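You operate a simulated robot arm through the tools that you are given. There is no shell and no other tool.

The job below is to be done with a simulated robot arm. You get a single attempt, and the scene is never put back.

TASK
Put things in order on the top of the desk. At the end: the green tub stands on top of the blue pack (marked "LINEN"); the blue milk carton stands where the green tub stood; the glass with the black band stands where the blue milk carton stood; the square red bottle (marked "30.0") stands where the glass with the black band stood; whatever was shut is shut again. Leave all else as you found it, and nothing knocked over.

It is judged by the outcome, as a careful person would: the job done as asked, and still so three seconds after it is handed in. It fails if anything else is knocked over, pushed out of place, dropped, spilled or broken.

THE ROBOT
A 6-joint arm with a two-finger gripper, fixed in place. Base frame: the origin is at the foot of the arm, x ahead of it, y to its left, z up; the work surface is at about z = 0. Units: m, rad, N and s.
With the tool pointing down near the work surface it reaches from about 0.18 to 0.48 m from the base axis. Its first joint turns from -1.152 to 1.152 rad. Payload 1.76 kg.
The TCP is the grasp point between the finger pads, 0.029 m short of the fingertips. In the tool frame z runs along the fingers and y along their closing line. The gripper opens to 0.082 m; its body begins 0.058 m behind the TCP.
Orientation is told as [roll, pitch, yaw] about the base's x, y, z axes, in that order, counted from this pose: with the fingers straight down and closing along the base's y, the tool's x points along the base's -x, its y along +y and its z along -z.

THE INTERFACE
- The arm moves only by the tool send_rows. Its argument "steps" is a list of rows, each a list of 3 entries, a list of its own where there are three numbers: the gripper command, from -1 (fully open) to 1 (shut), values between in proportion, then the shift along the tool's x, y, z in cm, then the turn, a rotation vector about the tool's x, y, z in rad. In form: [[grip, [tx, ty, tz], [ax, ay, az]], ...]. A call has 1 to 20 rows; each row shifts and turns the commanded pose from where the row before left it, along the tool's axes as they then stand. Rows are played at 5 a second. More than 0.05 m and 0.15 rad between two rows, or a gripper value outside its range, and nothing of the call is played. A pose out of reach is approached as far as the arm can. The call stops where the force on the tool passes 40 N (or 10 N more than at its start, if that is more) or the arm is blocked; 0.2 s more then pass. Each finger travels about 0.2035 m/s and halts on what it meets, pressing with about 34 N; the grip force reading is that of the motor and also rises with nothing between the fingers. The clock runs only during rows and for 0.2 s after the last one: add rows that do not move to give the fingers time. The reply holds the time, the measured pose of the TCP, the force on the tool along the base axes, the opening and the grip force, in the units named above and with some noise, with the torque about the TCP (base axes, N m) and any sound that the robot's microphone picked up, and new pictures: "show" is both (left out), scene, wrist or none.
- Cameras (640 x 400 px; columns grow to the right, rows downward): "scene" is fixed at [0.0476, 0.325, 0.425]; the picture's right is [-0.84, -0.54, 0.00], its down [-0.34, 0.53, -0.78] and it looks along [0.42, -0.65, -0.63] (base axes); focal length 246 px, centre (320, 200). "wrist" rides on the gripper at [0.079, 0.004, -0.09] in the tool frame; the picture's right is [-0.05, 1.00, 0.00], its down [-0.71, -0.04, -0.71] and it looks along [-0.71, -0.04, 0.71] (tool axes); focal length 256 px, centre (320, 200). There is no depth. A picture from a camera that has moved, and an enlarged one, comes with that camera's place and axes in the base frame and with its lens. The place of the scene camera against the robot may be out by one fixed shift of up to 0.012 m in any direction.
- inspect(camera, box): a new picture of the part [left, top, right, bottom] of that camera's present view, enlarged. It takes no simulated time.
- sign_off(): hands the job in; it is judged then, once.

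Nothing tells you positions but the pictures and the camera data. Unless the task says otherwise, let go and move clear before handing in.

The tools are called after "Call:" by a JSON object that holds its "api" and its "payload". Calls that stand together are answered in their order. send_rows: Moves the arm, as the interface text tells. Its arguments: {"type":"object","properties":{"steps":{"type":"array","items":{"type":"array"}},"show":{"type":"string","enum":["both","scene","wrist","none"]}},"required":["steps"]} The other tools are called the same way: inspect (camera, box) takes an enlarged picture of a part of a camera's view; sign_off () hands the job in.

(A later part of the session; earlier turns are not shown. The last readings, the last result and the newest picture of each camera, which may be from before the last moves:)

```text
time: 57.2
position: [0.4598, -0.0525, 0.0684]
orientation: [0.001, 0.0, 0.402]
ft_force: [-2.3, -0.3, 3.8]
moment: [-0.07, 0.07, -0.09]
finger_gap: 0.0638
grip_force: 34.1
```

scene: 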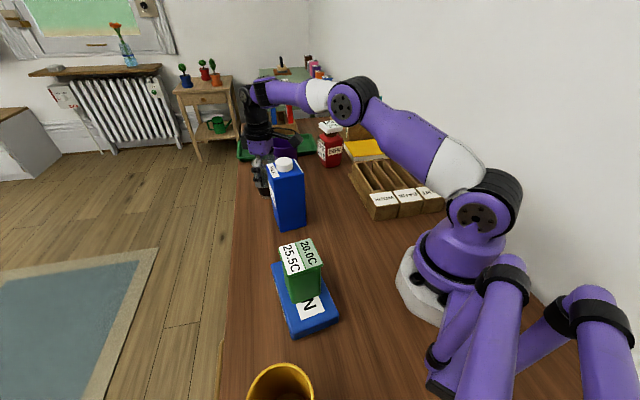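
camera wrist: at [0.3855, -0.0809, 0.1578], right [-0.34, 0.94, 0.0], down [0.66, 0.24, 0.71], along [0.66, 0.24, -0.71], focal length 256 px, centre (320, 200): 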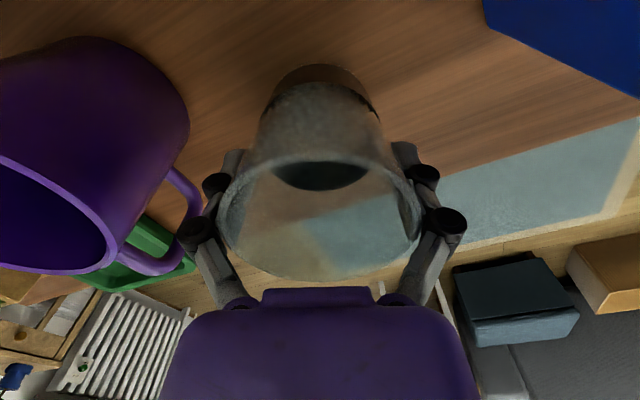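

Contact at 0.064 m with a 34 N grip and no alarming sound. I'll lift slowly.

Call:
{"api": "send_rows", "payload": {"steps": [[-0.4, [0, 0, -0.4], [0, 0, 0]], [-0.3, [0, 0, -0.8], [0, 0, 0]], [-0.3, [0, 0, -1.2], [0, 0, 0]], [-0.3, [0, 0, -1.6], [0, 0, 0]], [-0.3, [0.1, 0, -1.6], [0, 0, 0]], [-0.3, [0.2, 0, -1.2], [0, 0, 0]], [-0.3, [0, 0, 0], [0, 0, 0]], [-0.3, [0, 0, 0], [0, 0, 0]]]}}

```text
time: 59.0
position: [0.4554, -0.0542, 0.137]
orientation: [-0.001, 0.002, 0.403]
ft_force: [-0.2, 0.1, -2.5]
moment: [0.05, -0.02, 0.0]
finger_gap: 0.0637
grip_force: 34.8
camera wrist: at [0.3821, -0.0821, 0.2263], right [-0.34, 0.94, 0.0], down [0.66, 0.24, 0.71], along [0.66, 0.24, -0.71], focal length 256 px, centre (320, 200)
```

scene: 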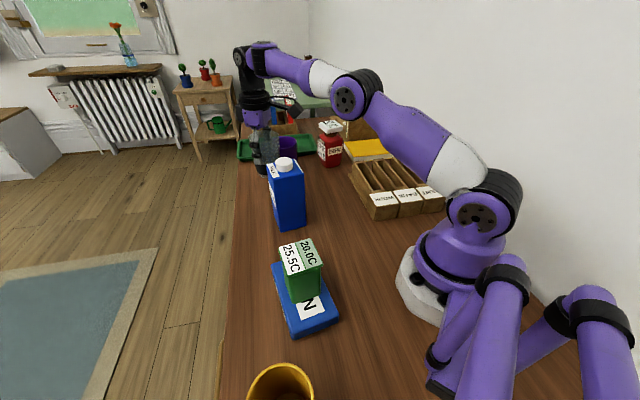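
wrist: 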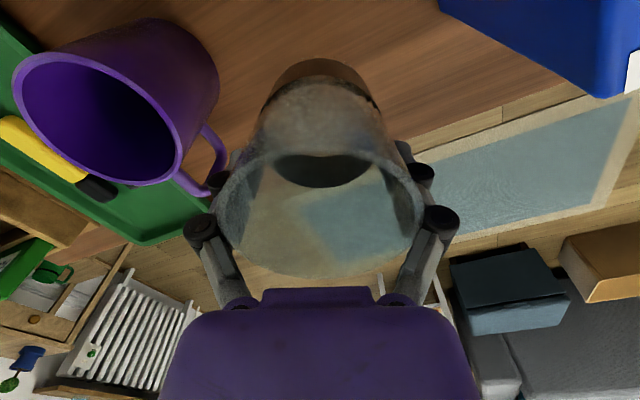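

The glass is held upright. I'll carry it toward the carton's old place near (0.331, -0.153).

Call:
{"api": "send_rows", "payload": {"steps": [[-0.3, [1.2, -0.33, 0], [0, 0, 0]], [-0.3, [2.2, -0.6, 0], [0, 0, 0]], [-0.3, [2.6, -0.7, 0], [0, 0, 0]], [-0.3, [2.6, -0.7, 0], [0, 0, 0]], [-0.3, [2.6, -0.7, 0], [0, 0, 0]], [-0.3, [2.2, -0.6, 0], [0, 0, 0]], [-0.3, [1.3, -0.35, 0], [0, 0, 0]], [-0.3, [0.64, -0.18, 0], [0, 0, 0]], [-0.3, [0, 0, 0], [0, 0, 0]], [-0.3, [0, 0, 0], [0, 0, 0]]]}}

Call:
{"api": "inspect", "payload": {"camera": "scene", "box": [250, 90, 450, 240]}}

```text
time: 61.2
position: [0.3314, -0.1516, 0.136]
orientation: [0.0, -0.001, 0.402]
ft_force: [1.2, -0.5, -1.4]
moment: [0.02, 0.0, 0.01]
finger_gap: 0.0637
grip_force: 33.9
camera wrist: at [0.2569, -0.1801, 0.2266], right [-0.34, 0.94, 0.0], down [0.66, 0.24, 0.71], along [0.66, 0.24, -0.71], focal length 256 px, centre (320, 200)
```

scene: 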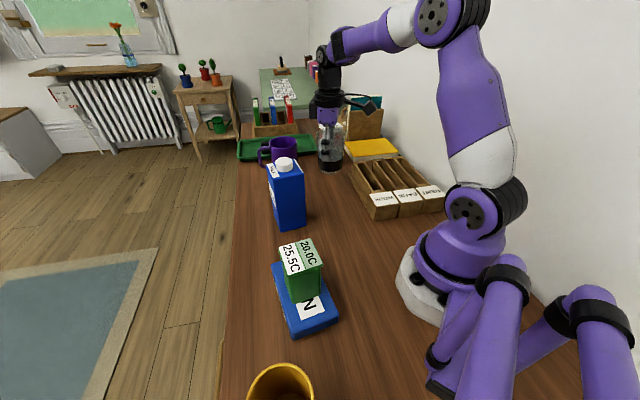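
wrist: 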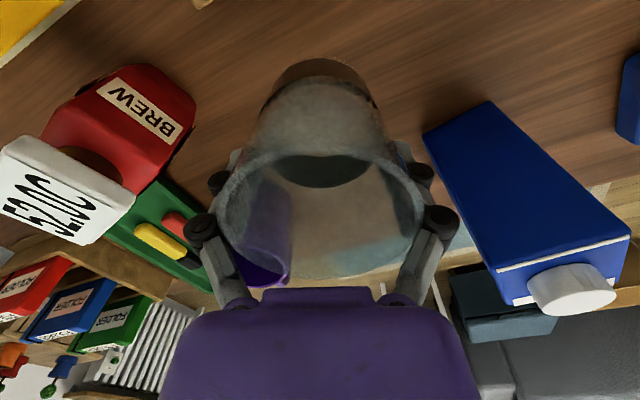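

```text
2.67 times, centred on (350, 165) of scene
camera zoom: at [0.0476, 0.325, 0.425], right [-0.84, -0.54, 0.0], down [-0.34, 0.53, -0.78], along [0.42, -0.65, -0.63], focal length 657 px, centre (240, 293)
```

zoom: 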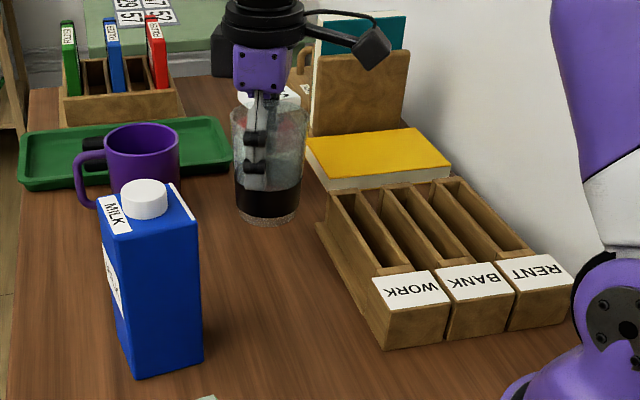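

Positioned over the carton's old spot. I'll lower it most of the way.

Call:
{"api": "send_rows", "payload": {"steps": [[-0.3, [0, 0, 1.5], [0, 0, 0]], [-0.3, [0, 0, 2], [0, 0, 0]], [-0.3, [0, 0, 1.5], [0, 0, 0]], [-0.3, [0, 0, 1.0], [0, 0, 0]], [-0.3, [0, 0, 0.4], [0, 0, 0]], [-0.3, [0, 0, 0], [0, 0, 0]]], "show": "scene"}}

```text
time: 62.6
position: [0.3315, -0.1513, 0.0703]
orientation: [0.0, 0.0, 0.403]
ft_force: [-0.2, 0.1, -2.5]
moment: [0.0, -0.01, -0.01]
finger_gap: 0.0638
grip_force: 33.7
```

scene: 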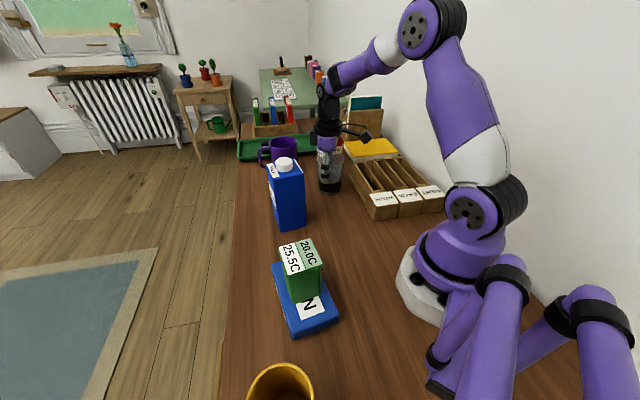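

Call:
{"api": "send_rows", "payload": {"steps": [[-0.3, [0, 0, 0.1], [0, 0, 0]], [-0.3, [0, 0, 0.1], [0, 0, 0]], [-0.3, [0, 0, 0], [0, 0, 0]]], "show": "none"}}

```text
time: 63.4
position: [0.3329, -0.1527, 0.0692]
orientation: [0.0, 0.001, 0.402]
ft_force: [-0.6, 1.4, -2.0]
moment: [-0.01, 0.01, 0.02]
finger_gap: 0.0636
grip_force: 33.6
```

Call:
{"api": "send_rows", "payload": {"steps": [[-0.3, [0, 0, 0.1], [0, 0, 0]], [-0.3, [0, 0, 0.1], [0, 0, 0]], [-0.3, [0, 0, 0], [0, 0, 0]]], "show": "none"}}

```text
time: 64.2
position: [0.3324, -0.153, 0.0673]
orientation: [-0.002, 0.001, 0.401]
ft_force: [-1.5, -1.0, 6.3]
moment: [-0.12, 0.14, -0.11]
finger_gap: 0.0639
grip_force: 34.1
```

The glass touches down. I'll open gently.

Call:
{"api": "send_rows", "payload": {"steps": [[-0.56, [0, 0, 0], [0, 0, 0]], [-0.62, [0, 0, 0], [0, 0, 0]], [-0.75, [0, 0, 0], [0, 0, 0]], [-1, [0, 0, 0], [0, 0, 0]], [-1, [0, 0, 0], [0, 0, 0]]]}}

Call:
{"api": "inspect", "payload": {"camera": "wrist", "box": [180, 60, 460, 300]}}

```text
time: 65.4
position: [0.3324, -0.1528, 0.0675]
orientation: [0.001, 0.0, 0.404]
ft_force: [-0.8, -0.6, 0.4]
moment: [0.04, 0.03, -0.01]
finger_gap: 0.0819
grip_force: 0.1
camera wrist: at [0.2573, -0.1807, 0.1577], right [-0.34, 0.94, 0.0], down [0.66, 0.24, 0.71], along [0.66, 0.24, -0.71], focal length 256 px, centre (320, 200)
```

scene: 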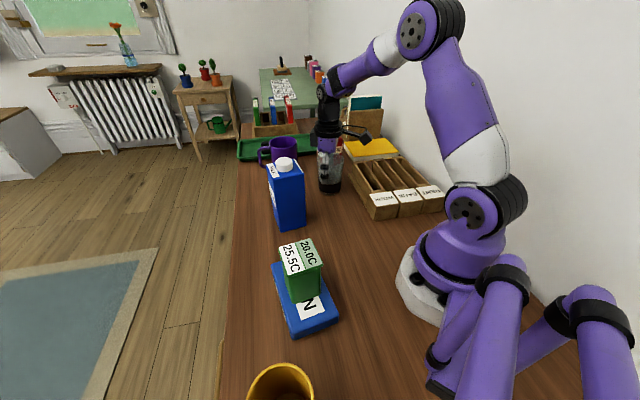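
wrist: 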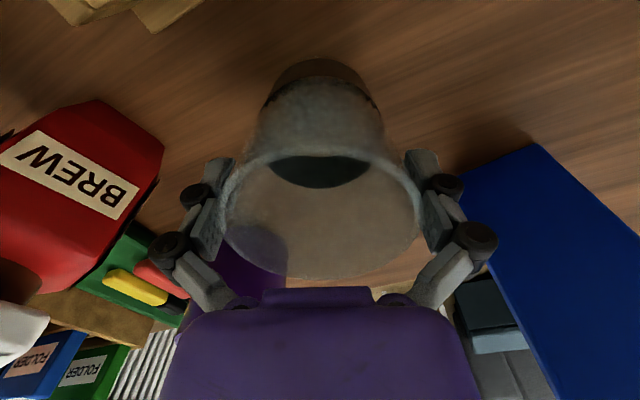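

```text
1.67 times, centred on (320, 180) of wrist
camera zoom: at [0.2573, -0.1807, 0.1577], right [-0.34, 0.94, 0.0], down [0.66, 0.24, 0.71], along [0.66, 0.24, -0.71], focal length 427 px, centre (320, 233)
```

zoom: 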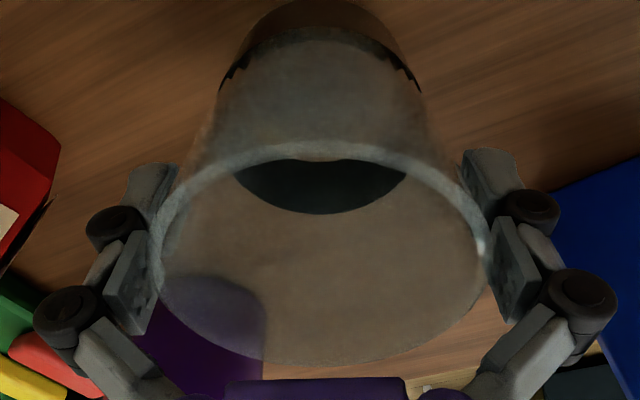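

Released and standing. I'll rise straight up, slowly at first.

Call:
{"api": "send_rows", "payload": {"steps": [[-1, [0, 0, -1], [0, 0, 0]], [-1, [0, 0, -1.5], [0, 0, 0]], [-1, [0, 0, -2], [0, 0, 0]], [-1, [0, 0, -4], [0, 0, 0]], [-1, [0, 0, -4.5], [0, 0, 0]], [-1, [0, 0, -4.5], [0, 0, 0]], [-1, [0, 0, -4.5], [0, 0, 0]], [-1, [0, 0, 0], [0, 0, 0]]]}}

Call:
{"api": "inspect", "payload": {"camera": "scene", "box": [230, 90, 430, 240]}}

Call:
{"api": "inspect", "payload": {"camera": "wrist", "box": [40, 0, 440, 240]}}

```text
time: 67.2
position: [0.3318, -0.1499, 0.2854]
orientation: [-0.001, 0.001, 0.403]
ft_force: [0.1, -0.1, -0.5]
moment: [0.01, 0.01, 0.0]
finger_gap: 0.0822
grip_force: 0.0
camera wrist: at [0.258, -0.1793, 0.3751], right [-0.34, 0.94, 0.0], down [0.66, 0.24, 0.71], along [0.66, 0.24, -0.71], focal length 256 px, centre (320, 200)
```

scene: 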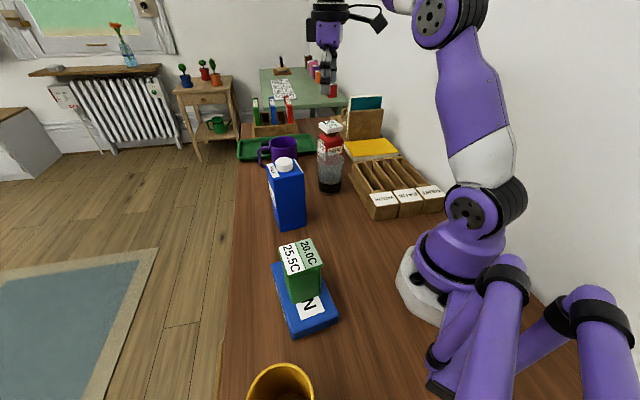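
wrist: 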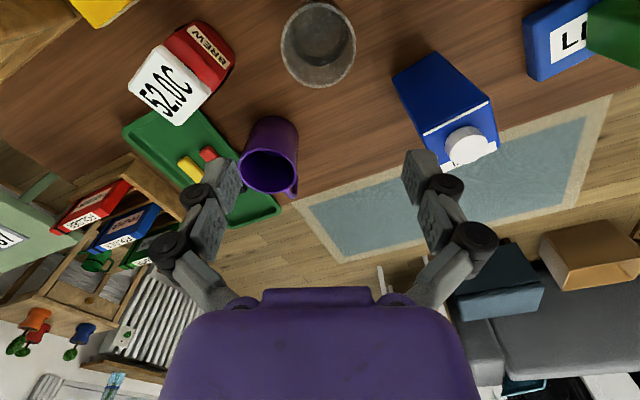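

```text
2.67 times, centred on (330, 165) of scene
camera zoom: at [0.0476, 0.325, 0.425], right [-0.84, -0.54, 0.0], down [-0.34, 0.53, -0.78], along [0.42, -0.65, -0.63], focal length 657 px, centre (293, 293)
```

zoom: 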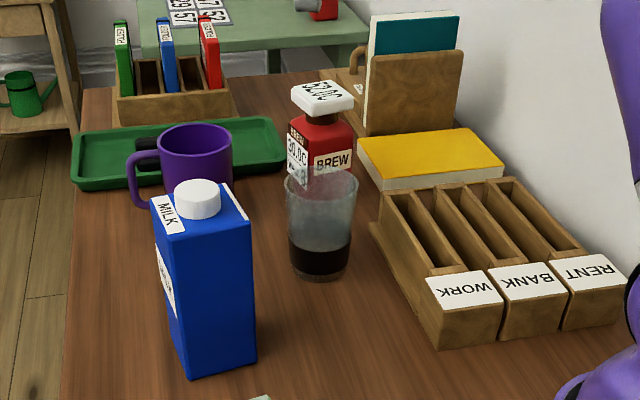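

```text
1.60 times, centred on (240, 120) of wrist
camera zoom: at [0.258, -0.1793, 0.3751], right [-0.34, 0.94, 0.0], down [0.66, 0.24, 0.71], along [0.66, 0.24, -0.71], focal length 410 px, centre (448, 328)
```

zoom: 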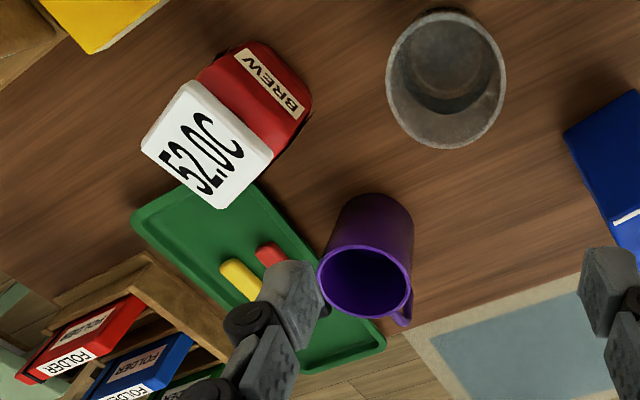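

The glass stands where the carton was. Now the red bottle, near (0.399, -0.281): slightly beyond straight-down reach, so I'll need a small outward tilt. First a closer view of it.

Call:
{"api": "send_rows", "payload": {"steps": [[-1, [0, 0, 0], [0, 0, 0.136]], [-1, [0, 0, 0], [0, 0, 0.136]], [-1, [0, 0, 0], [0, 0, 0.136]], [-1, [0, 0, 0], [0, 0, 0.136]], [-1, [0, 0, 0], [0, 0, 0.136]], [-1, [0, 0, 0], [0, 0, 0.136]], [-1, [0, 0, 0], [0, 0, 0.136]], [-1, [-1.58, -2.2, 1.17], [0, 0, 0]], [-1, [-1.58, -2.2, 1.17], [0, 0, 0]], [-1, [-1.58, -2.2, 1.17], [0, 0, 0]], [-1, [0, 0, 0], [0, 0, 0]], [-1, [0, 0, 0], [0, 0, 0]]]}}

Call:
{"api": "inspect", "payload": {"camera": "wrist", "box": [220, 20, 420, 180]}}

Call:
{"api": "inspect", "payload": {"camera": "wrist", "box": [160, 0, 480, 240]}}

```text
time: 69.8
position: [0.3379, -0.2319, 0.2538]
orientation: [0.0, 0.0, -0.549]
ft_force: [0.1, 0.0, 0.7]
moment: [0.0, 0.0, -0.03]
finger_gap: 0.0823
grip_force: 0.0
camera wrist: at [0.2724, -0.1888, 0.3432], right [0.57, 0.82, 0.0], down [0.58, -0.4, 0.71], along [0.58, -0.4, -0.71], focal length 256 px, centre (320, 200)
```

scene: 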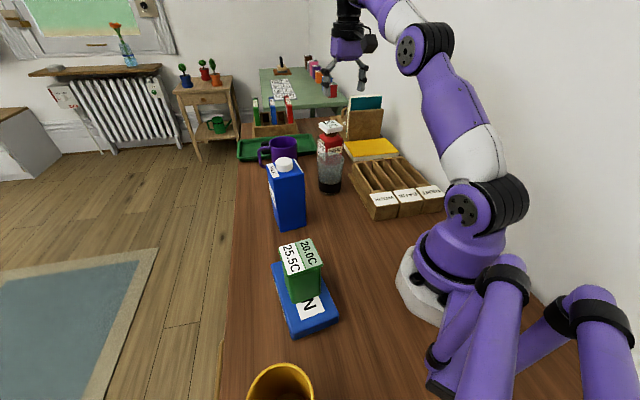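
wrist: 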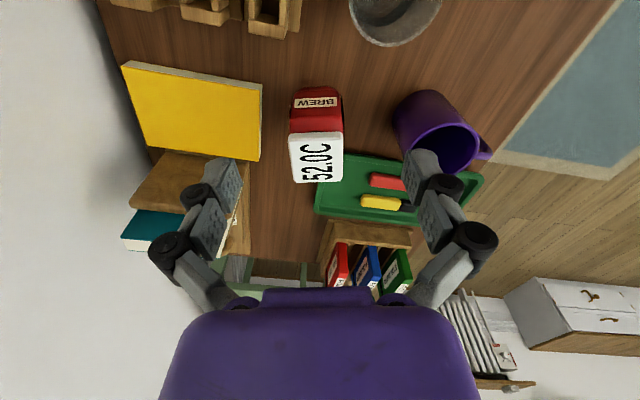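

```text
2.50 times, centred on (320, 100) of wrist
camera zoom: at [0.2724, -0.1888, 0.3432], right [0.57, 0.82, 0.0], down [0.58, -0.4, 0.71], along [0.58, -0.4, -0.71], focal length 640 px, centre (320, 450)
```

zoom: 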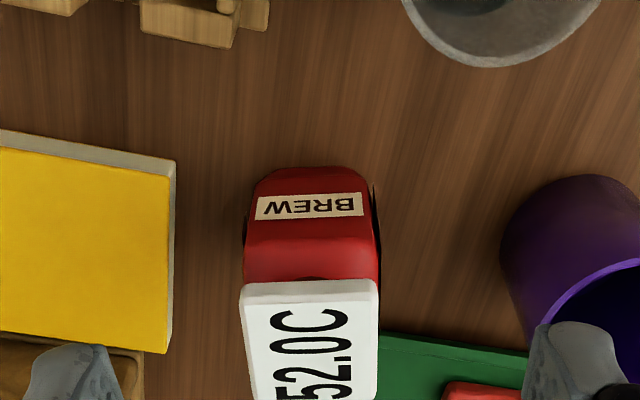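

```text
1.67 times, centred on (320, 120) of wrist
camera zoom: at [0.2724, -0.1888, 0.3432], right [0.57, 0.82, 0.0], down [0.58, -0.4, 0.71], along [0.58, -0.4, -0.71], focal length 427 px, centre (320, 333)
```

zoom: 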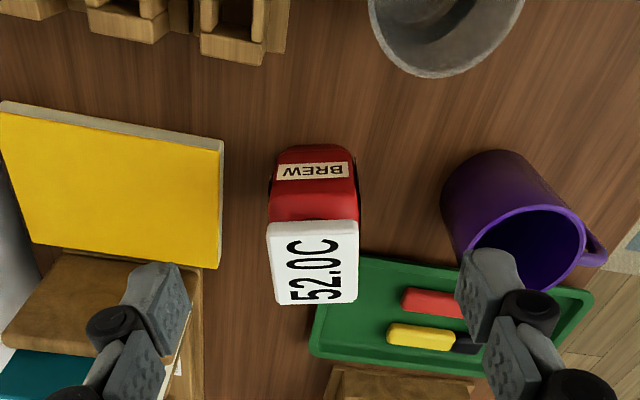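

The bottle is at about (0.399, -0.2805), turned about -0.55, roughly 0.125 tall with lid. I'll tilt the tool outward by 0.18 rad and move over it, staying above the lid.

Call:
{"api": "send_rows", "payload": {"steps": [[-1, [0, 0, 0], [0, -0.09, 0]], [-1, [0, 0, 0], [0, -0.09, 0]], [-1, [-2.03, -0.3, 3.25], [0, 0, 0]], [-1, [-2.03, -0.3, 3.25], [0, 0, 0]], [-1, [-2.03, -0.3, 3.15], [0, 0, 0]], [-1, [0, 0, 0], [0, 0, 0]], [-1, [0, 0, 0], [0, 0, 0]]]}}

Call:
{"api": "inspect", "payload": {"camera": "wrist", "box": [180, 40, 460, 260]}}

Call:
{"api": "inspect", "payload": {"camera": "scene", "box": [260, 50, 420, 210]}}

```text
time: 71.4
position: [0.4008, -0.2834, 0.1724]
orientation: [-0.001, -0.181, -0.55]
ft_force: [-0.2, 0.4, -0.6]
moment: [-0.01, 0.01, 0.02]
finger_gap: 0.0817
grip_force: 0.0
out of reach, approached as far as the arm can: row 2
camera wrist: at [0.3233, -0.2316, 0.2462], right [0.57, 0.82, 0.01], down [0.47, -0.33, 0.82], along [0.68, -0.46, -0.57], focal length 256 px, centre (320, 200)
```

scene: 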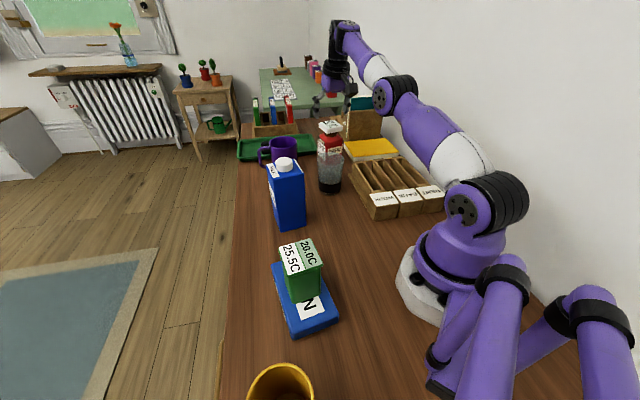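
wrist: 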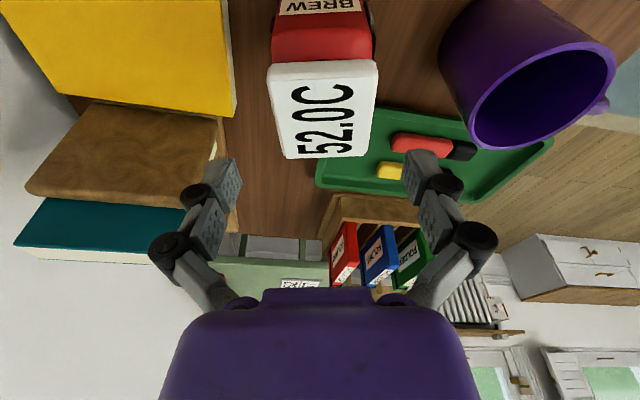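

```text
1.82 times, centred on (320, 150) of wrist
camera zoom: at [0.3233, -0.2316, 0.2462], right [0.57, 0.82, 0.01], down [0.47, -0.33, 0.82], along [0.68, -0.46, -0.57], focal length 465 px, centre (320, 291)
```

zoom: 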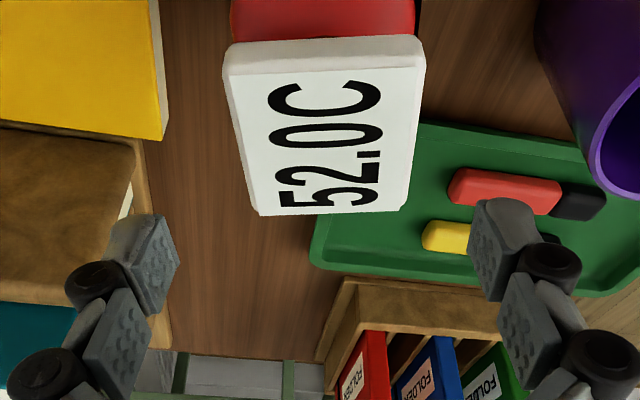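

```text
2.50 times, centred on (340, 130) of scene
camera zoom: at [0.0476, 0.325, 0.425], right [-0.84, -0.54, 0.0], down [-0.34, 0.53, -0.78], along [0.42, -0.65, -0.63], focal length 616 px, centre (270, 375)
```

zoom: 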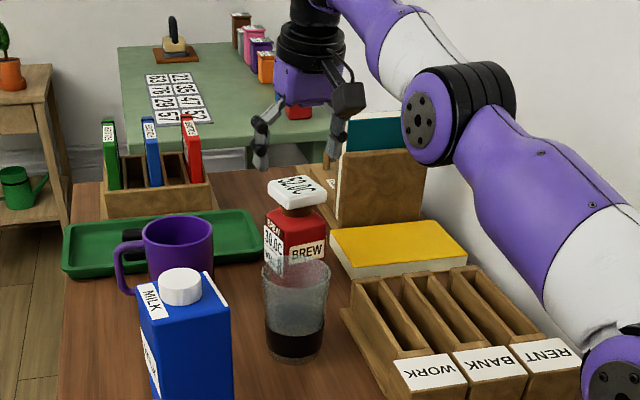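

The tilt worked; the lid is about 2 mm to the tool's +y side and well aligned. I'll correct that and go down beside the bottle, stopping part way to check.

Call:
{"api": "send_rows", "payload": {"steps": [[-1, [0.15, 0.2, 0], [0, 0, 0]], [-1, [0.36, 0, 1.97], [0, 0, 0]], [-1, [0.36, 0, 1.97], [0, 0, 0]], [-1, [0.27, 0, 1.48], [0, 0, 0]], [-1, [0, 0, 0], [0, 0, 0]], [-1, [0, 0, 0], [0, 0, 0]]]}}

Call:
{"api": "inspect", "payload": {"camera": "wrist", "box": [160, 60, 480, 300]}}

Call:
{"api": "inspect", "payload": {"camera": "scene", "box": [260, 70, 420, 210]}}

```text
time: 72.8
position: [0.4019, -0.2797, 0.1138]
orientation: [0.0, -0.18, -0.549]
ft_force: [0.3, 0.0, -0.3]
moment: [0.0, -0.02, 0.01]
finger_gap: 0.0819
grip_force: 0.0
camera wrist: at [0.3235, -0.2287, 0.1881], right [0.57, 0.82, 0.01], down [0.46, -0.33, 0.82], along [0.68, -0.46, -0.57], focal length 256 px, centre (320, 200)
```

scene: 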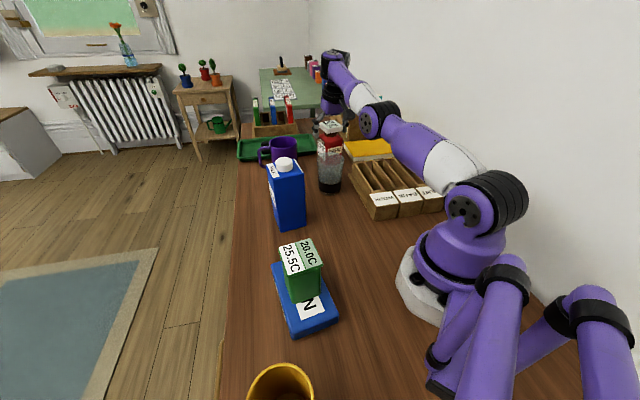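
wrist: 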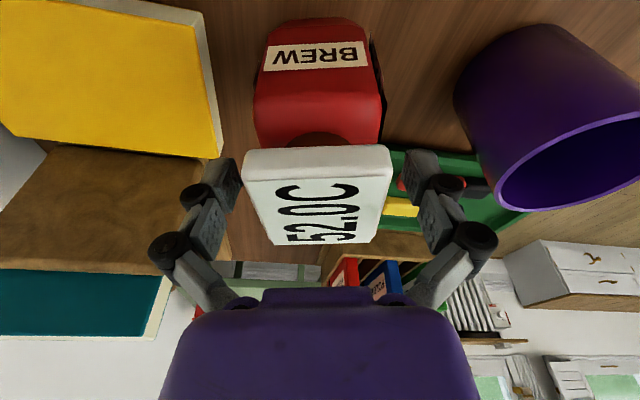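

```text
1.67 times, centred on (320, 180) of wrist
camera zoom: at [0.3235, -0.2287, 0.1881], right [0.57, 0.82, 0.01], down [0.46, -0.33, 0.82], along [0.68, -0.46, -0.57], focal length 427 px, centre (320, 233)
```

zoom: 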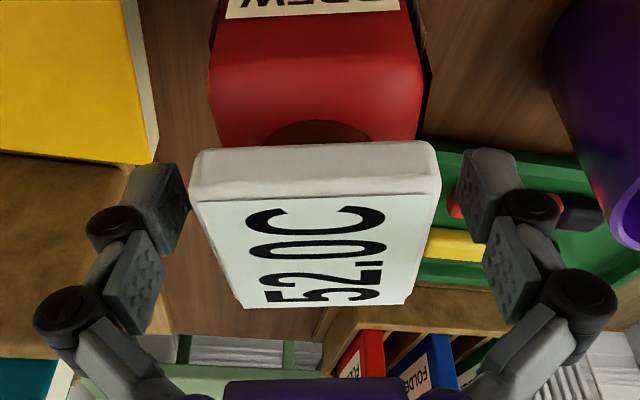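

```text
2.86 times, centred on (340, 140) of scene
camera zoom: at [0.0476, 0.325, 0.425], right [-0.84, -0.54, 0.0], down [-0.34, 0.53, -0.78], along [0.42, -0.65, -0.63], focal length 704 px, centre (263, 371)
```

zoom: 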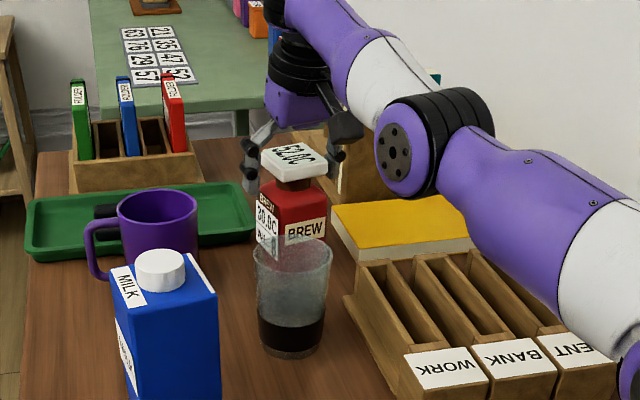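

The lid passes cleanly between the fingers. I'll go down another 3.2 cm so the pads sit on the bottle's body.

Call:
{"api": "send_rows", "payload": {"steps": [[-1, [0.2, 0, 1.08], [0, 0, 0]], [-1, [0.2, 0, 1.08], [0, 0, 0]], [-1, [0.18, 0, 0.98], [0, 0, 0]], [-1, [0, 0, 0], [0, 0, 0]], [-1, [0, 0, 0], [0, 0, 0]]]}}

Call:
{"api": "inspect", "payload": {"camera": "wrist", "box": [160, 60, 480, 300]}}

```text
time: 74.0
position: [0.4022, -0.279, 0.1004]
orientation: [-0.008, -0.172, -0.55]
ft_force: [-0.6, -0.7, 0.2]
moment: [0.0, 0.01, -0.01]
finger_gap: 0.082
grip_force: 0.1
out of reach, approached as far as the arm can: row 2, 3
camera wrist: at [0.3248, -0.2282, 0.1764], right [0.57, 0.82, 0.0], down [0.47, -0.33, 0.82], along [0.68, -0.46, -0.57], focal length 256 px, centre (320, 200)
```

scene: 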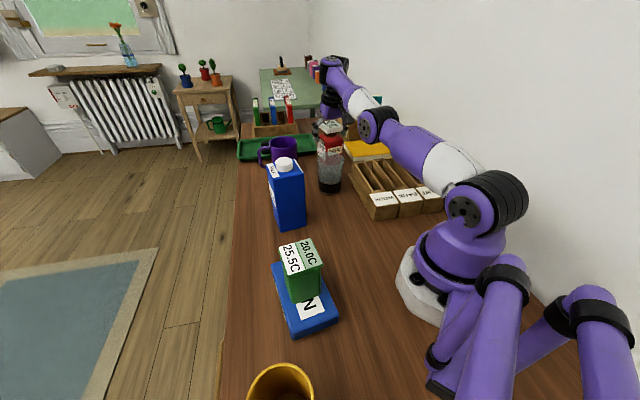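
wrist: 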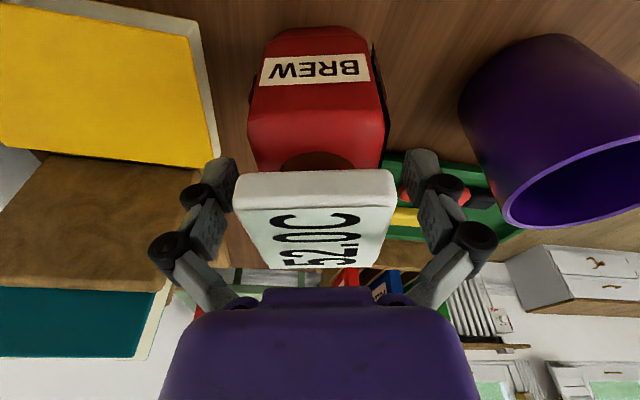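

```text
1.67 times, centred on (320, 180) of wrist
camera zoom: at [0.3248, -0.2282, 0.1764], right [0.57, 0.82, 0.0], down [0.47, -0.33, 0.82], along [0.68, -0.46, -0.57], focal length 427 px, centre (320, 233)
```

zoom: 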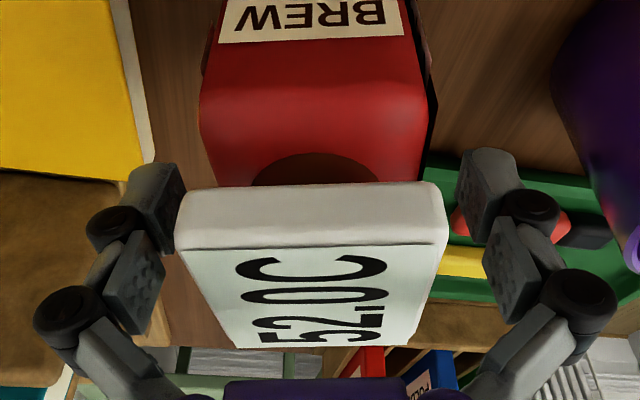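

The arm stopped early at z = 0.100 (a joint limit at this tilt), with nothing touched. I'll ease the tilt and see whether it can go lower.

Call:
{"api": "send_rows", "payload": {"steps": [[-1, [0, 0, 0], [0, 0.06, 0]], [-1, [0.12, 0, 0.99], [0, 0, 0]], [-1, [0, 0, 0], [0, 0, 0]]], "show": "none"}}

```text
time: 74.8
position: [0.4015, -0.2799, 0.0928]
orientation: [0.0, -0.121, -0.55]
ft_force: [0.0, 0.9, 0.1]
moment: [-0.03, 0.0, -0.03]
finger_gap: 0.0817
grip_force: 0.0
```

Less tilt lets it go lower. I'll continue the last centimetre.

Call:
{"api": "send_rows", "payload": {"steps": [[-1, [0.06, 0, 0.5], [0, 0, 0]], [-1, [0.06, 0, 0.5], [0, 0, 0]], [-1, [0, 0, 0], [0, 0, 0]]], "show": "wrist"}}

Call:
{"api": "inspect", "payload": {"camera": "wrist", "box": [160, 60, 480, 300]}}

```text
time: 75.6
position: [0.401, -0.2796, 0.0801]
orientation: [-0.001, -0.122, -0.548]
ft_force: [0.6, -0.3, -0.1]
moment: [0.02, 0.01, -0.03]
finger_gap: 0.0821
grip_force: 0.1
camera wrist: at [0.3278, -0.2302, 0.1613], right [0.57, 0.82, 0.01], down [0.51, -0.35, 0.79], along [0.65, -0.44, -0.62], focal length 256 px, centre (320, 200)
```

wrist: 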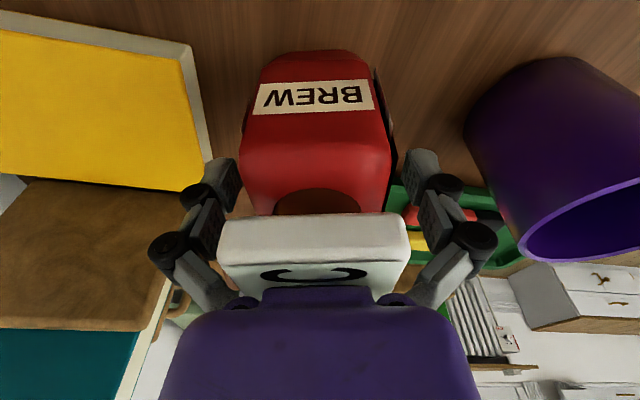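

```text
1.67 times, centred on (320, 180) of wrist
camera zoom: at [0.3278, -0.2302, 0.1613], right [0.57, 0.82, 0.01], down [0.51, -0.35, 0.79], along [0.65, -0.44, -0.62], focal length 427 px, centre (320, 233)
```

zoom: 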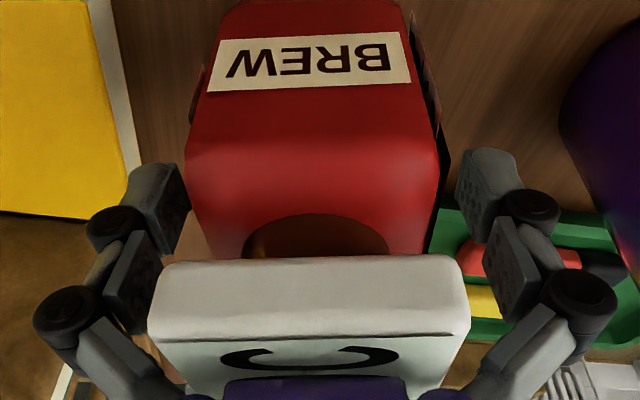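

The pads now flank the body. I'll rise 4 mm for lid clearance, then close in steps.

Call:
{"api": "send_rows", "payload": {"steps": [[-1, [-0.05, 0, -0.4], [0, 0, 0]], [-1, [0, 0, 0], [0, 0, 0]], [-0.75, [0, 0, 0], [0, 0, 0]], [-0.6, [0, 0, 0], [0, 0, 0]], [-0.6, [0, 0, 0], [0, 0, 0]]], "show": "wrist"}}

```text
time: 76.8
position: [0.4013, -0.2795, 0.0858]
orientation: [-0.001, -0.124, -0.55]
ft_force: [-1.8, -0.8, 15.2]
moment: [0.23, 0.24, 0.06]
finger_gap: 0.0678
grip_force: 13.1
camera wrist: at [0.3286, -0.2304, 0.1659], right [0.57, 0.82, 0.01], down [0.51, -0.35, 0.79], along [0.65, -0.44, -0.62], focal length 256 px, centre (320, 200)
```

wrist: 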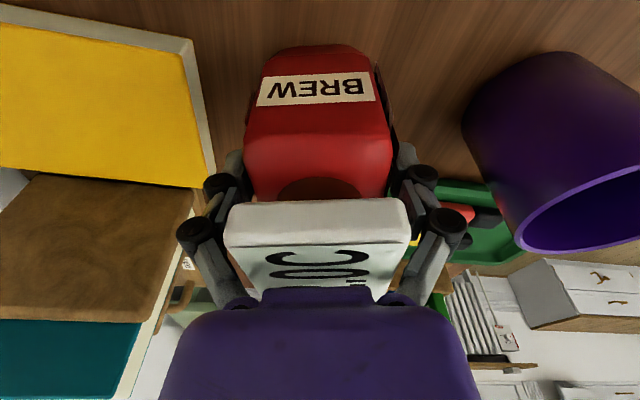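

Call:
{"api": "send_rows", "payload": {"steps": [[-0.5, [0, 0, 0], [0, 0, 0]], [-0.3, [0, 0, 0], [0, 0, 0]], [-0.3, [0, 0, 0], [0, 0, 0]], [-0.3, [0, 0, 0], [0, 0, 0]]], "show": "both"}}

Call:
{"api": "inspect", "payload": {"camera": "wrist", "box": [160, 60, 480, 300]}}

```text
time: 77.4
position: [0.4043, -0.2802, 0.0906]
orientation: [0.003, -0.134, -0.552]
ft_force: [-8.9, 2.2, 28.7]
moment: [0.03, 0.82, -0.03]
finger_gap: 0.0583
grip_force: 34.5
stopped in row 2: the force on the tool passed its limit at 41 N (the readings are from after the stop); the commanded pose is now the measured one
camera wrist: at [0.3288, -0.2306, 0.1695], right [0.57, 0.82, 0.01], down [0.5, -0.35, 0.79], along [0.66, -0.45, -0.61], focal length 256 px, centre (320, 200)
```

scene: 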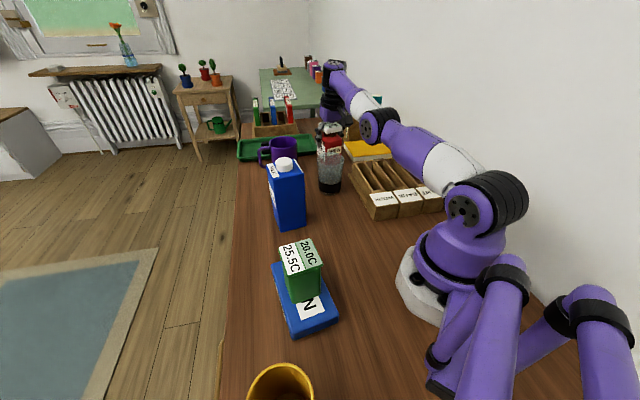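
wrist: 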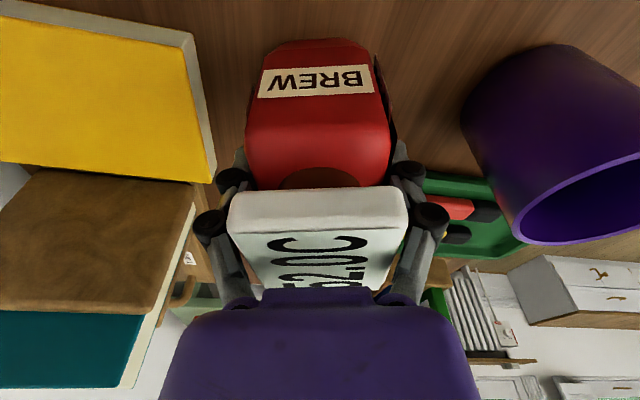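

```text
1.67 times, centred on (320, 180) of wrist
camera zoom: at [0.3288, -0.2306, 0.1695], right [0.57, 0.82, 0.01], down [0.5, -0.35, 0.79], along [0.66, -0.45, -0.61], focal length 427 px, centre (320, 233)
```

zoom: 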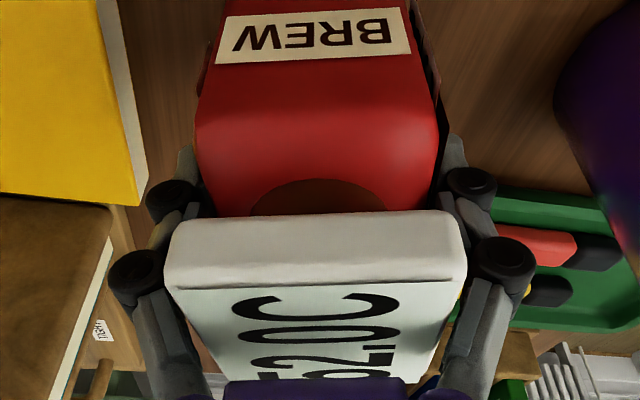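

The pads slid onto the sloping shoulder, pushing the arm up; the bottle itself looks unmoved. I'll open again and look carefully before trying another grip.

Call:
{"api": "send_rows", "payload": {"steps": [[-0.6, [0, 0, 0], [0, 0, 0]], [-1, [0, 0, 0], [0, 0, 0]], [-1, [0, 0, 0], [0, 0, 0]]], "show": "both"}}

Call:
{"api": "inspect", "payload": {"camera": "scene", "box": [290, 30, 420, 200]}}

Call:
{"api": "inspect", "payload": {"camera": "wrist", "box": [180, 0, 460, 260]}}

```text
time: 78.2
position: [0.4034, -0.2795, 0.0874]
orientation: [0.001, -0.123, -0.548]
ft_force: [-0.3, -0.8, -0.1]
moment: [-0.03, 0.01, 0.02]
finger_gap: 0.0821
grip_force: 0.0
camera wrist: at [0.3287, -0.2304, 0.1672], right [0.57, 0.82, 0.01], down [0.5, -0.35, 0.79], along [0.65, -0.44, -0.61], focal length 256 px, centre (320, 200)
```

scene: 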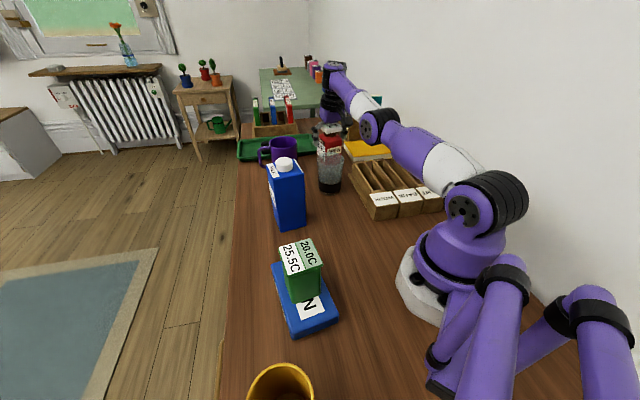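
wrist: 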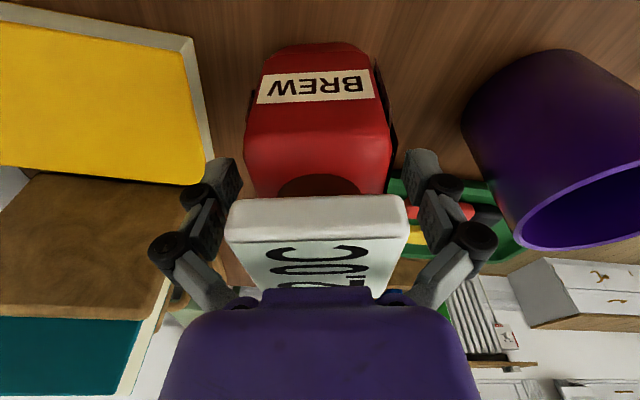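

```text
2.35 times, centred on (355, 115) of scene
camera zoom: at [0.0476, 0.325, 0.425], right [-0.84, -0.54, 0.0], down [-0.34, 0.53, -0.78], along [0.42, -0.65, -0.63], focal length 580 px, centre (238, 400)
```

zoom: 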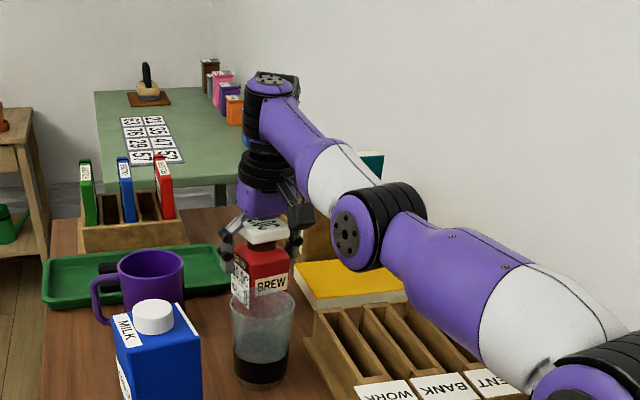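

```text
1.54 times, centred on (320, 130) of wrist
camera zoom: at [0.3287, -0.2304, 0.1672], right [0.57, 0.82, 0.01], down [0.5, -0.35, 0.79], along [0.65, -0.44, -0.61], focal length 394 px, centre (320, 308)
```

zoom: 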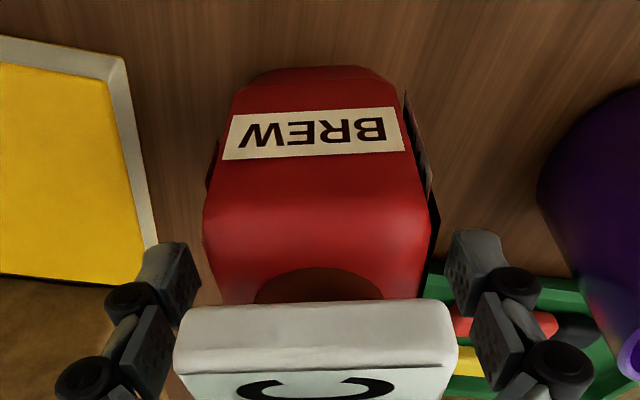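

The bottle is still standing in place. I'll go a little lower for a better hold on the straight part of the body, feeling for palm-to-lid contact.

Call:
{"api": "send_rows", "payload": {"steps": [[-1, [0.27, 0, 0.4], [0, 0, 0]], [-1, [0.04, 0, 0.3], [0, 0, 0]], [-1, [0, 0, 0], [0, 0, 0]]], "show": "wrist"}}

```text
time: 79.0
position: [0.401, -0.2784, 0.0806]
orientation: [0.0, -0.124, -0.549]
ft_force: [-0.8, 0.2, 0.1]
moment: [0.0, -0.01, 0.02]
finger_gap: 0.0819
grip_force: 0.1
camera wrist: at [0.327, -0.2288, 0.1603], right [0.57, 0.82, 0.01], down [0.5, -0.35, 0.79], along [0.65, -0.44, -0.61], focal length 256 px, centre (320, 200)
```

wrist: 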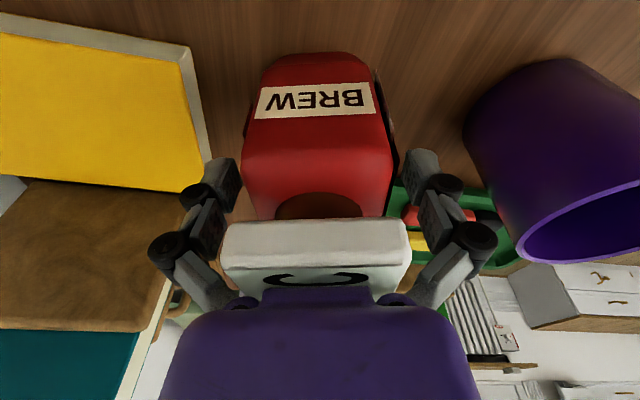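

Call:
{"api": "send_rows", "payload": {"steps": [[-1, [0.03, 0, 0.25], [0, 0, 0]], [-1, [0, 0, 0], [0, 0, 0]]], "show": "none"}}

```text
time: 79.6
position: [0.4004, -0.2785, 0.0796]
orientation: [-0.004, -0.125, -0.549]
ft_force: [-3.2, -2.8, 19.2]
moment: [-0.04, 0.02, -0.02]
finger_gap: 0.0818
grip_force: 0.1
```

The palm has met the lid's top at z = 0.080, so the pads can't reach the straight body low enough from above. The lid's flat sides are a better hold: I'll back up, re-tilt, and put the pads at lid height.

Call:
{"api": "send_rows", "payload": {"steps": [[-1, [-0.06, 0, -0.5], [0, 0, 0]], [-1, [-0.18, 0, -1.48], [0, 0, 0]], [-1, [0, 0, 0], [0, -0.05, 0]], [-1, [-0.33, 0, -1.87], [0, 0, 0]], [-1, [-0.33, 0, -1.87], [0, 0, 0]], [-1, [0, 0, 0], [0, 0, 0]], [-1, [0, 0, 0], [0, 0, 0]]]}}

Call:
{"api": "inspect", "payload": {"camera": "wrist", "box": [180, 60, 460, 270]}}

Call:
{"api": "inspect", "payload": {"camera": "scene", "box": [280, 80, 400, 200]}}

```text
time: 81.2
position: [0.4019, -0.2787, 0.1364]
orientation: [0.001, -0.174, -0.55]
ft_force: [0.2, 0.3, 1.3]
moment: [-0.02, -0.04, 0.02]
finger_gap: 0.0821
grip_force: 0.0
camera wrist: at [0.324, -0.2284, 0.2105], right [0.57, 0.82, 0.01], down [0.47, -0.33, 0.82], along [0.68, -0.46, -0.57], focal length 256 px, centre (320, 200)
```

scene: 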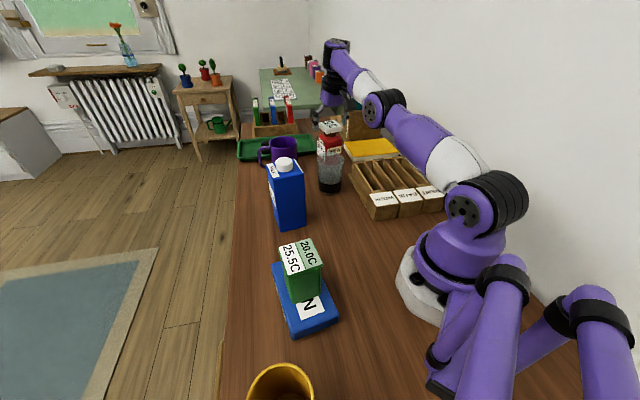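
wrist: 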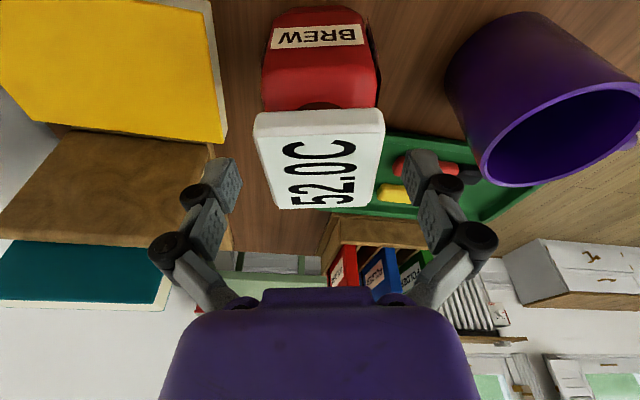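

```text
1.90 times, centred on (320, 165) of wrist
camera zoom: at [0.324, -0.2284, 0.2105], right [0.57, 0.82, 0.01], down [0.47, -0.33, 0.82], along [0.68, -0.46, -0.57], focal length 488 px, centre (320, 267)
```

zoom: 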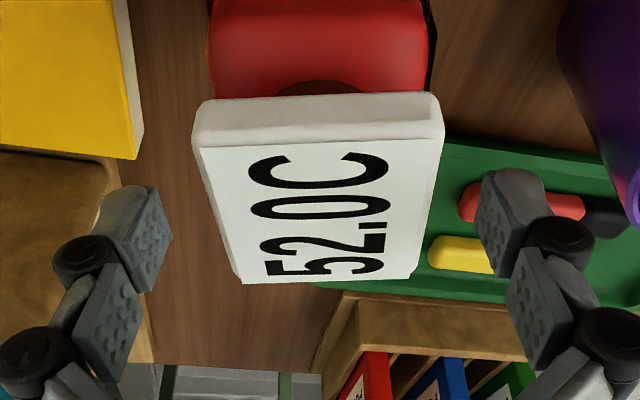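

```text
3.33 times, centred on (340, 140) of scene
camera zoom: at [0.0476, 0.325, 0.425], right [-0.84, -0.54, 0.0], down [-0.34, 0.53, -0.78], along [0.42, -0.65, -0.63], focal length 822 px, centre (253, 400)
```

zoom: 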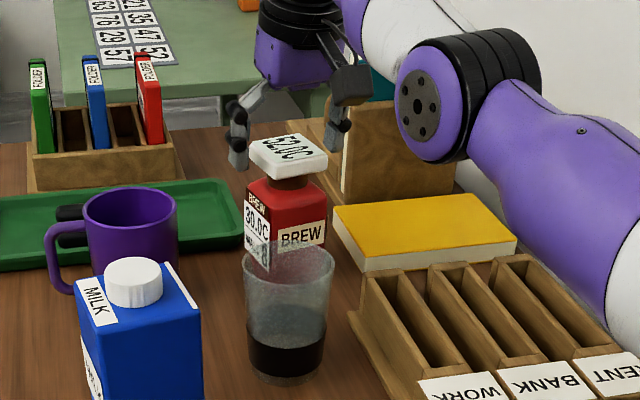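

Measuring again: the lid is about 0.050 wide and its top at 0.133, the body about 0.057 wide and straight up to about 0.085. So the earlier trouble was the finger links riding on the lid. A grip at TCP height about 0.096 should hold the body and leave the lid alone.

Call:
{"api": "send_rows", "payload": {"steps": [[-1, [0, 0, 0], [0, 0.045, 0]], [-1, [0.17, 0, 1.29], [0, 0, 0]], [-1, [0.17, 0, 1.29], [0, 0, 0]], [-1, [0.18, 0, 1.36], [0, 0, 0]], [-1, [0, 0, 0], [0, 0, 0]], [-1, [0, 0, 0], [0, 0, 0]]], "show": "wrist"}}

```text
time: 82.6
position: [0.401, -0.2788, 0.0969]
orientation: [0.0, -0.129, -0.548]
ft_force: [0.2, -0.2, 0.1]
moment: [-0.01, -0.04, -0.03]
finger_gap: 0.0822
grip_force: 0.1
camera wrist: at [0.3263, -0.2287, 0.1754], right [0.57, 0.82, 0.01], down [0.5, -0.35, 0.79], along [0.66, -0.45, -0.61], focal length 256 px, centre (320, 200)
```

wrist: 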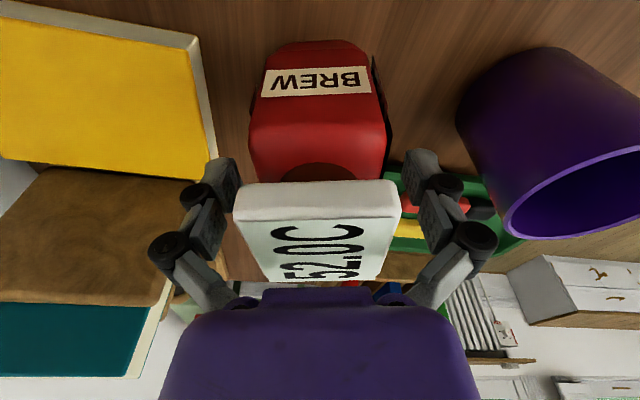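

Now I'll close in small steps and watch forces.

Call:
{"api": "send_rows", "payload": {"steps": [[-0.75, [0, 0, 0], [0, 0, 0]], [-0.6, [0, 0, 0], [0, 0, 0]], [-0.5, [0, 0, 0], [0, 0, 0]], [-0.5, [0, 0, 0], [0, 0, 0]]], "show": "none"}}

```text
time: 83.6
position: [0.4013, -0.2787, 0.0966]
orientation: [0.0, -0.13, -0.55]
ft_force: [-0.2, 0.7, 0.4]
moment: [-0.03, 0.0, 0.0]
finger_gap: 0.0615
grip_force: 0.2
```

Call:
{"api": "send_rows", "payload": {"steps": [[-0.46, [0, 0, 0], [0, 0, 0]], [-0.42, [0, 0, 0], [0, 0, 0]], [-0.42, [0, 0, 0], [0, 0, 0]]], "show": "none"}}

```text
time: 84.4
position: [0.4008, -0.2786, 0.0967]
orientation: [0.0, -0.128, -0.549]
ft_force: [-0.2, -1.1, 0.5]
moment: [-0.01, 0.03, 0.0]
finger_gap: 0.0588
grip_force: 0.6
```

Call:
{"api": "send_rows", "payload": {"steps": [[-0.38, [0, 0, 0], [0, 0, 0]], [-0.35, [0, 0, 0], [0, 0, 0]], [-0.35, [0, 0, 0], [0, 0, 0]]], "show": "wrist"}}

Call:
{"api": "inspect", "payload": {"camera": "wrist", "box": [180, 40, 460, 270]}}

```text
time: 85.2
position: [0.4014, -0.2781, 0.0967]
orientation: [-0.001, -0.13, -0.55]
ft_force: [-2.7, -0.9, 2.5]
moment: [0.08, 0.19, 0.02]
finger_gap: 0.0575
grip_force: 33.8
camera wrist: at [0.3262, -0.2287, 0.1756], right [0.57, 0.82, 0.01], down [0.5, -0.35, 0.79], along [0.66, -0.45, -0.61], focal length 256 px, centre (320, 200)
```

wrist: 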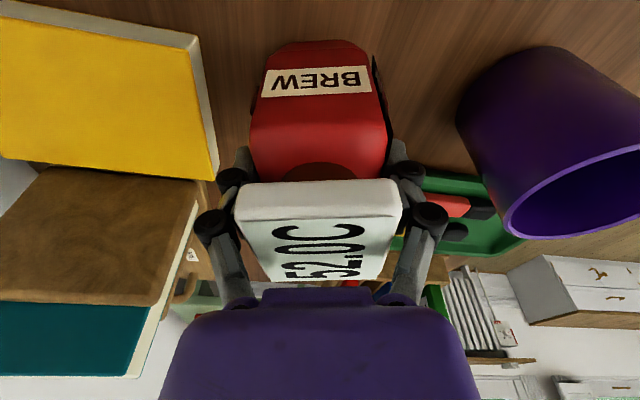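

```text
1.74 times, centred on (320, 155) of wrist
camera zoom: at [0.3262, -0.2287, 0.1756], right [0.57, 0.82, 0.01], down [0.5, -0.35, 0.79], along [0.66, -0.45, -0.61], focal length 445 px, centre (320, 278)
```

zoom: 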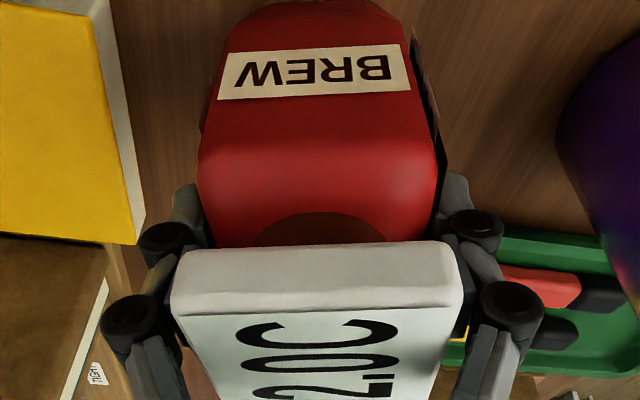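

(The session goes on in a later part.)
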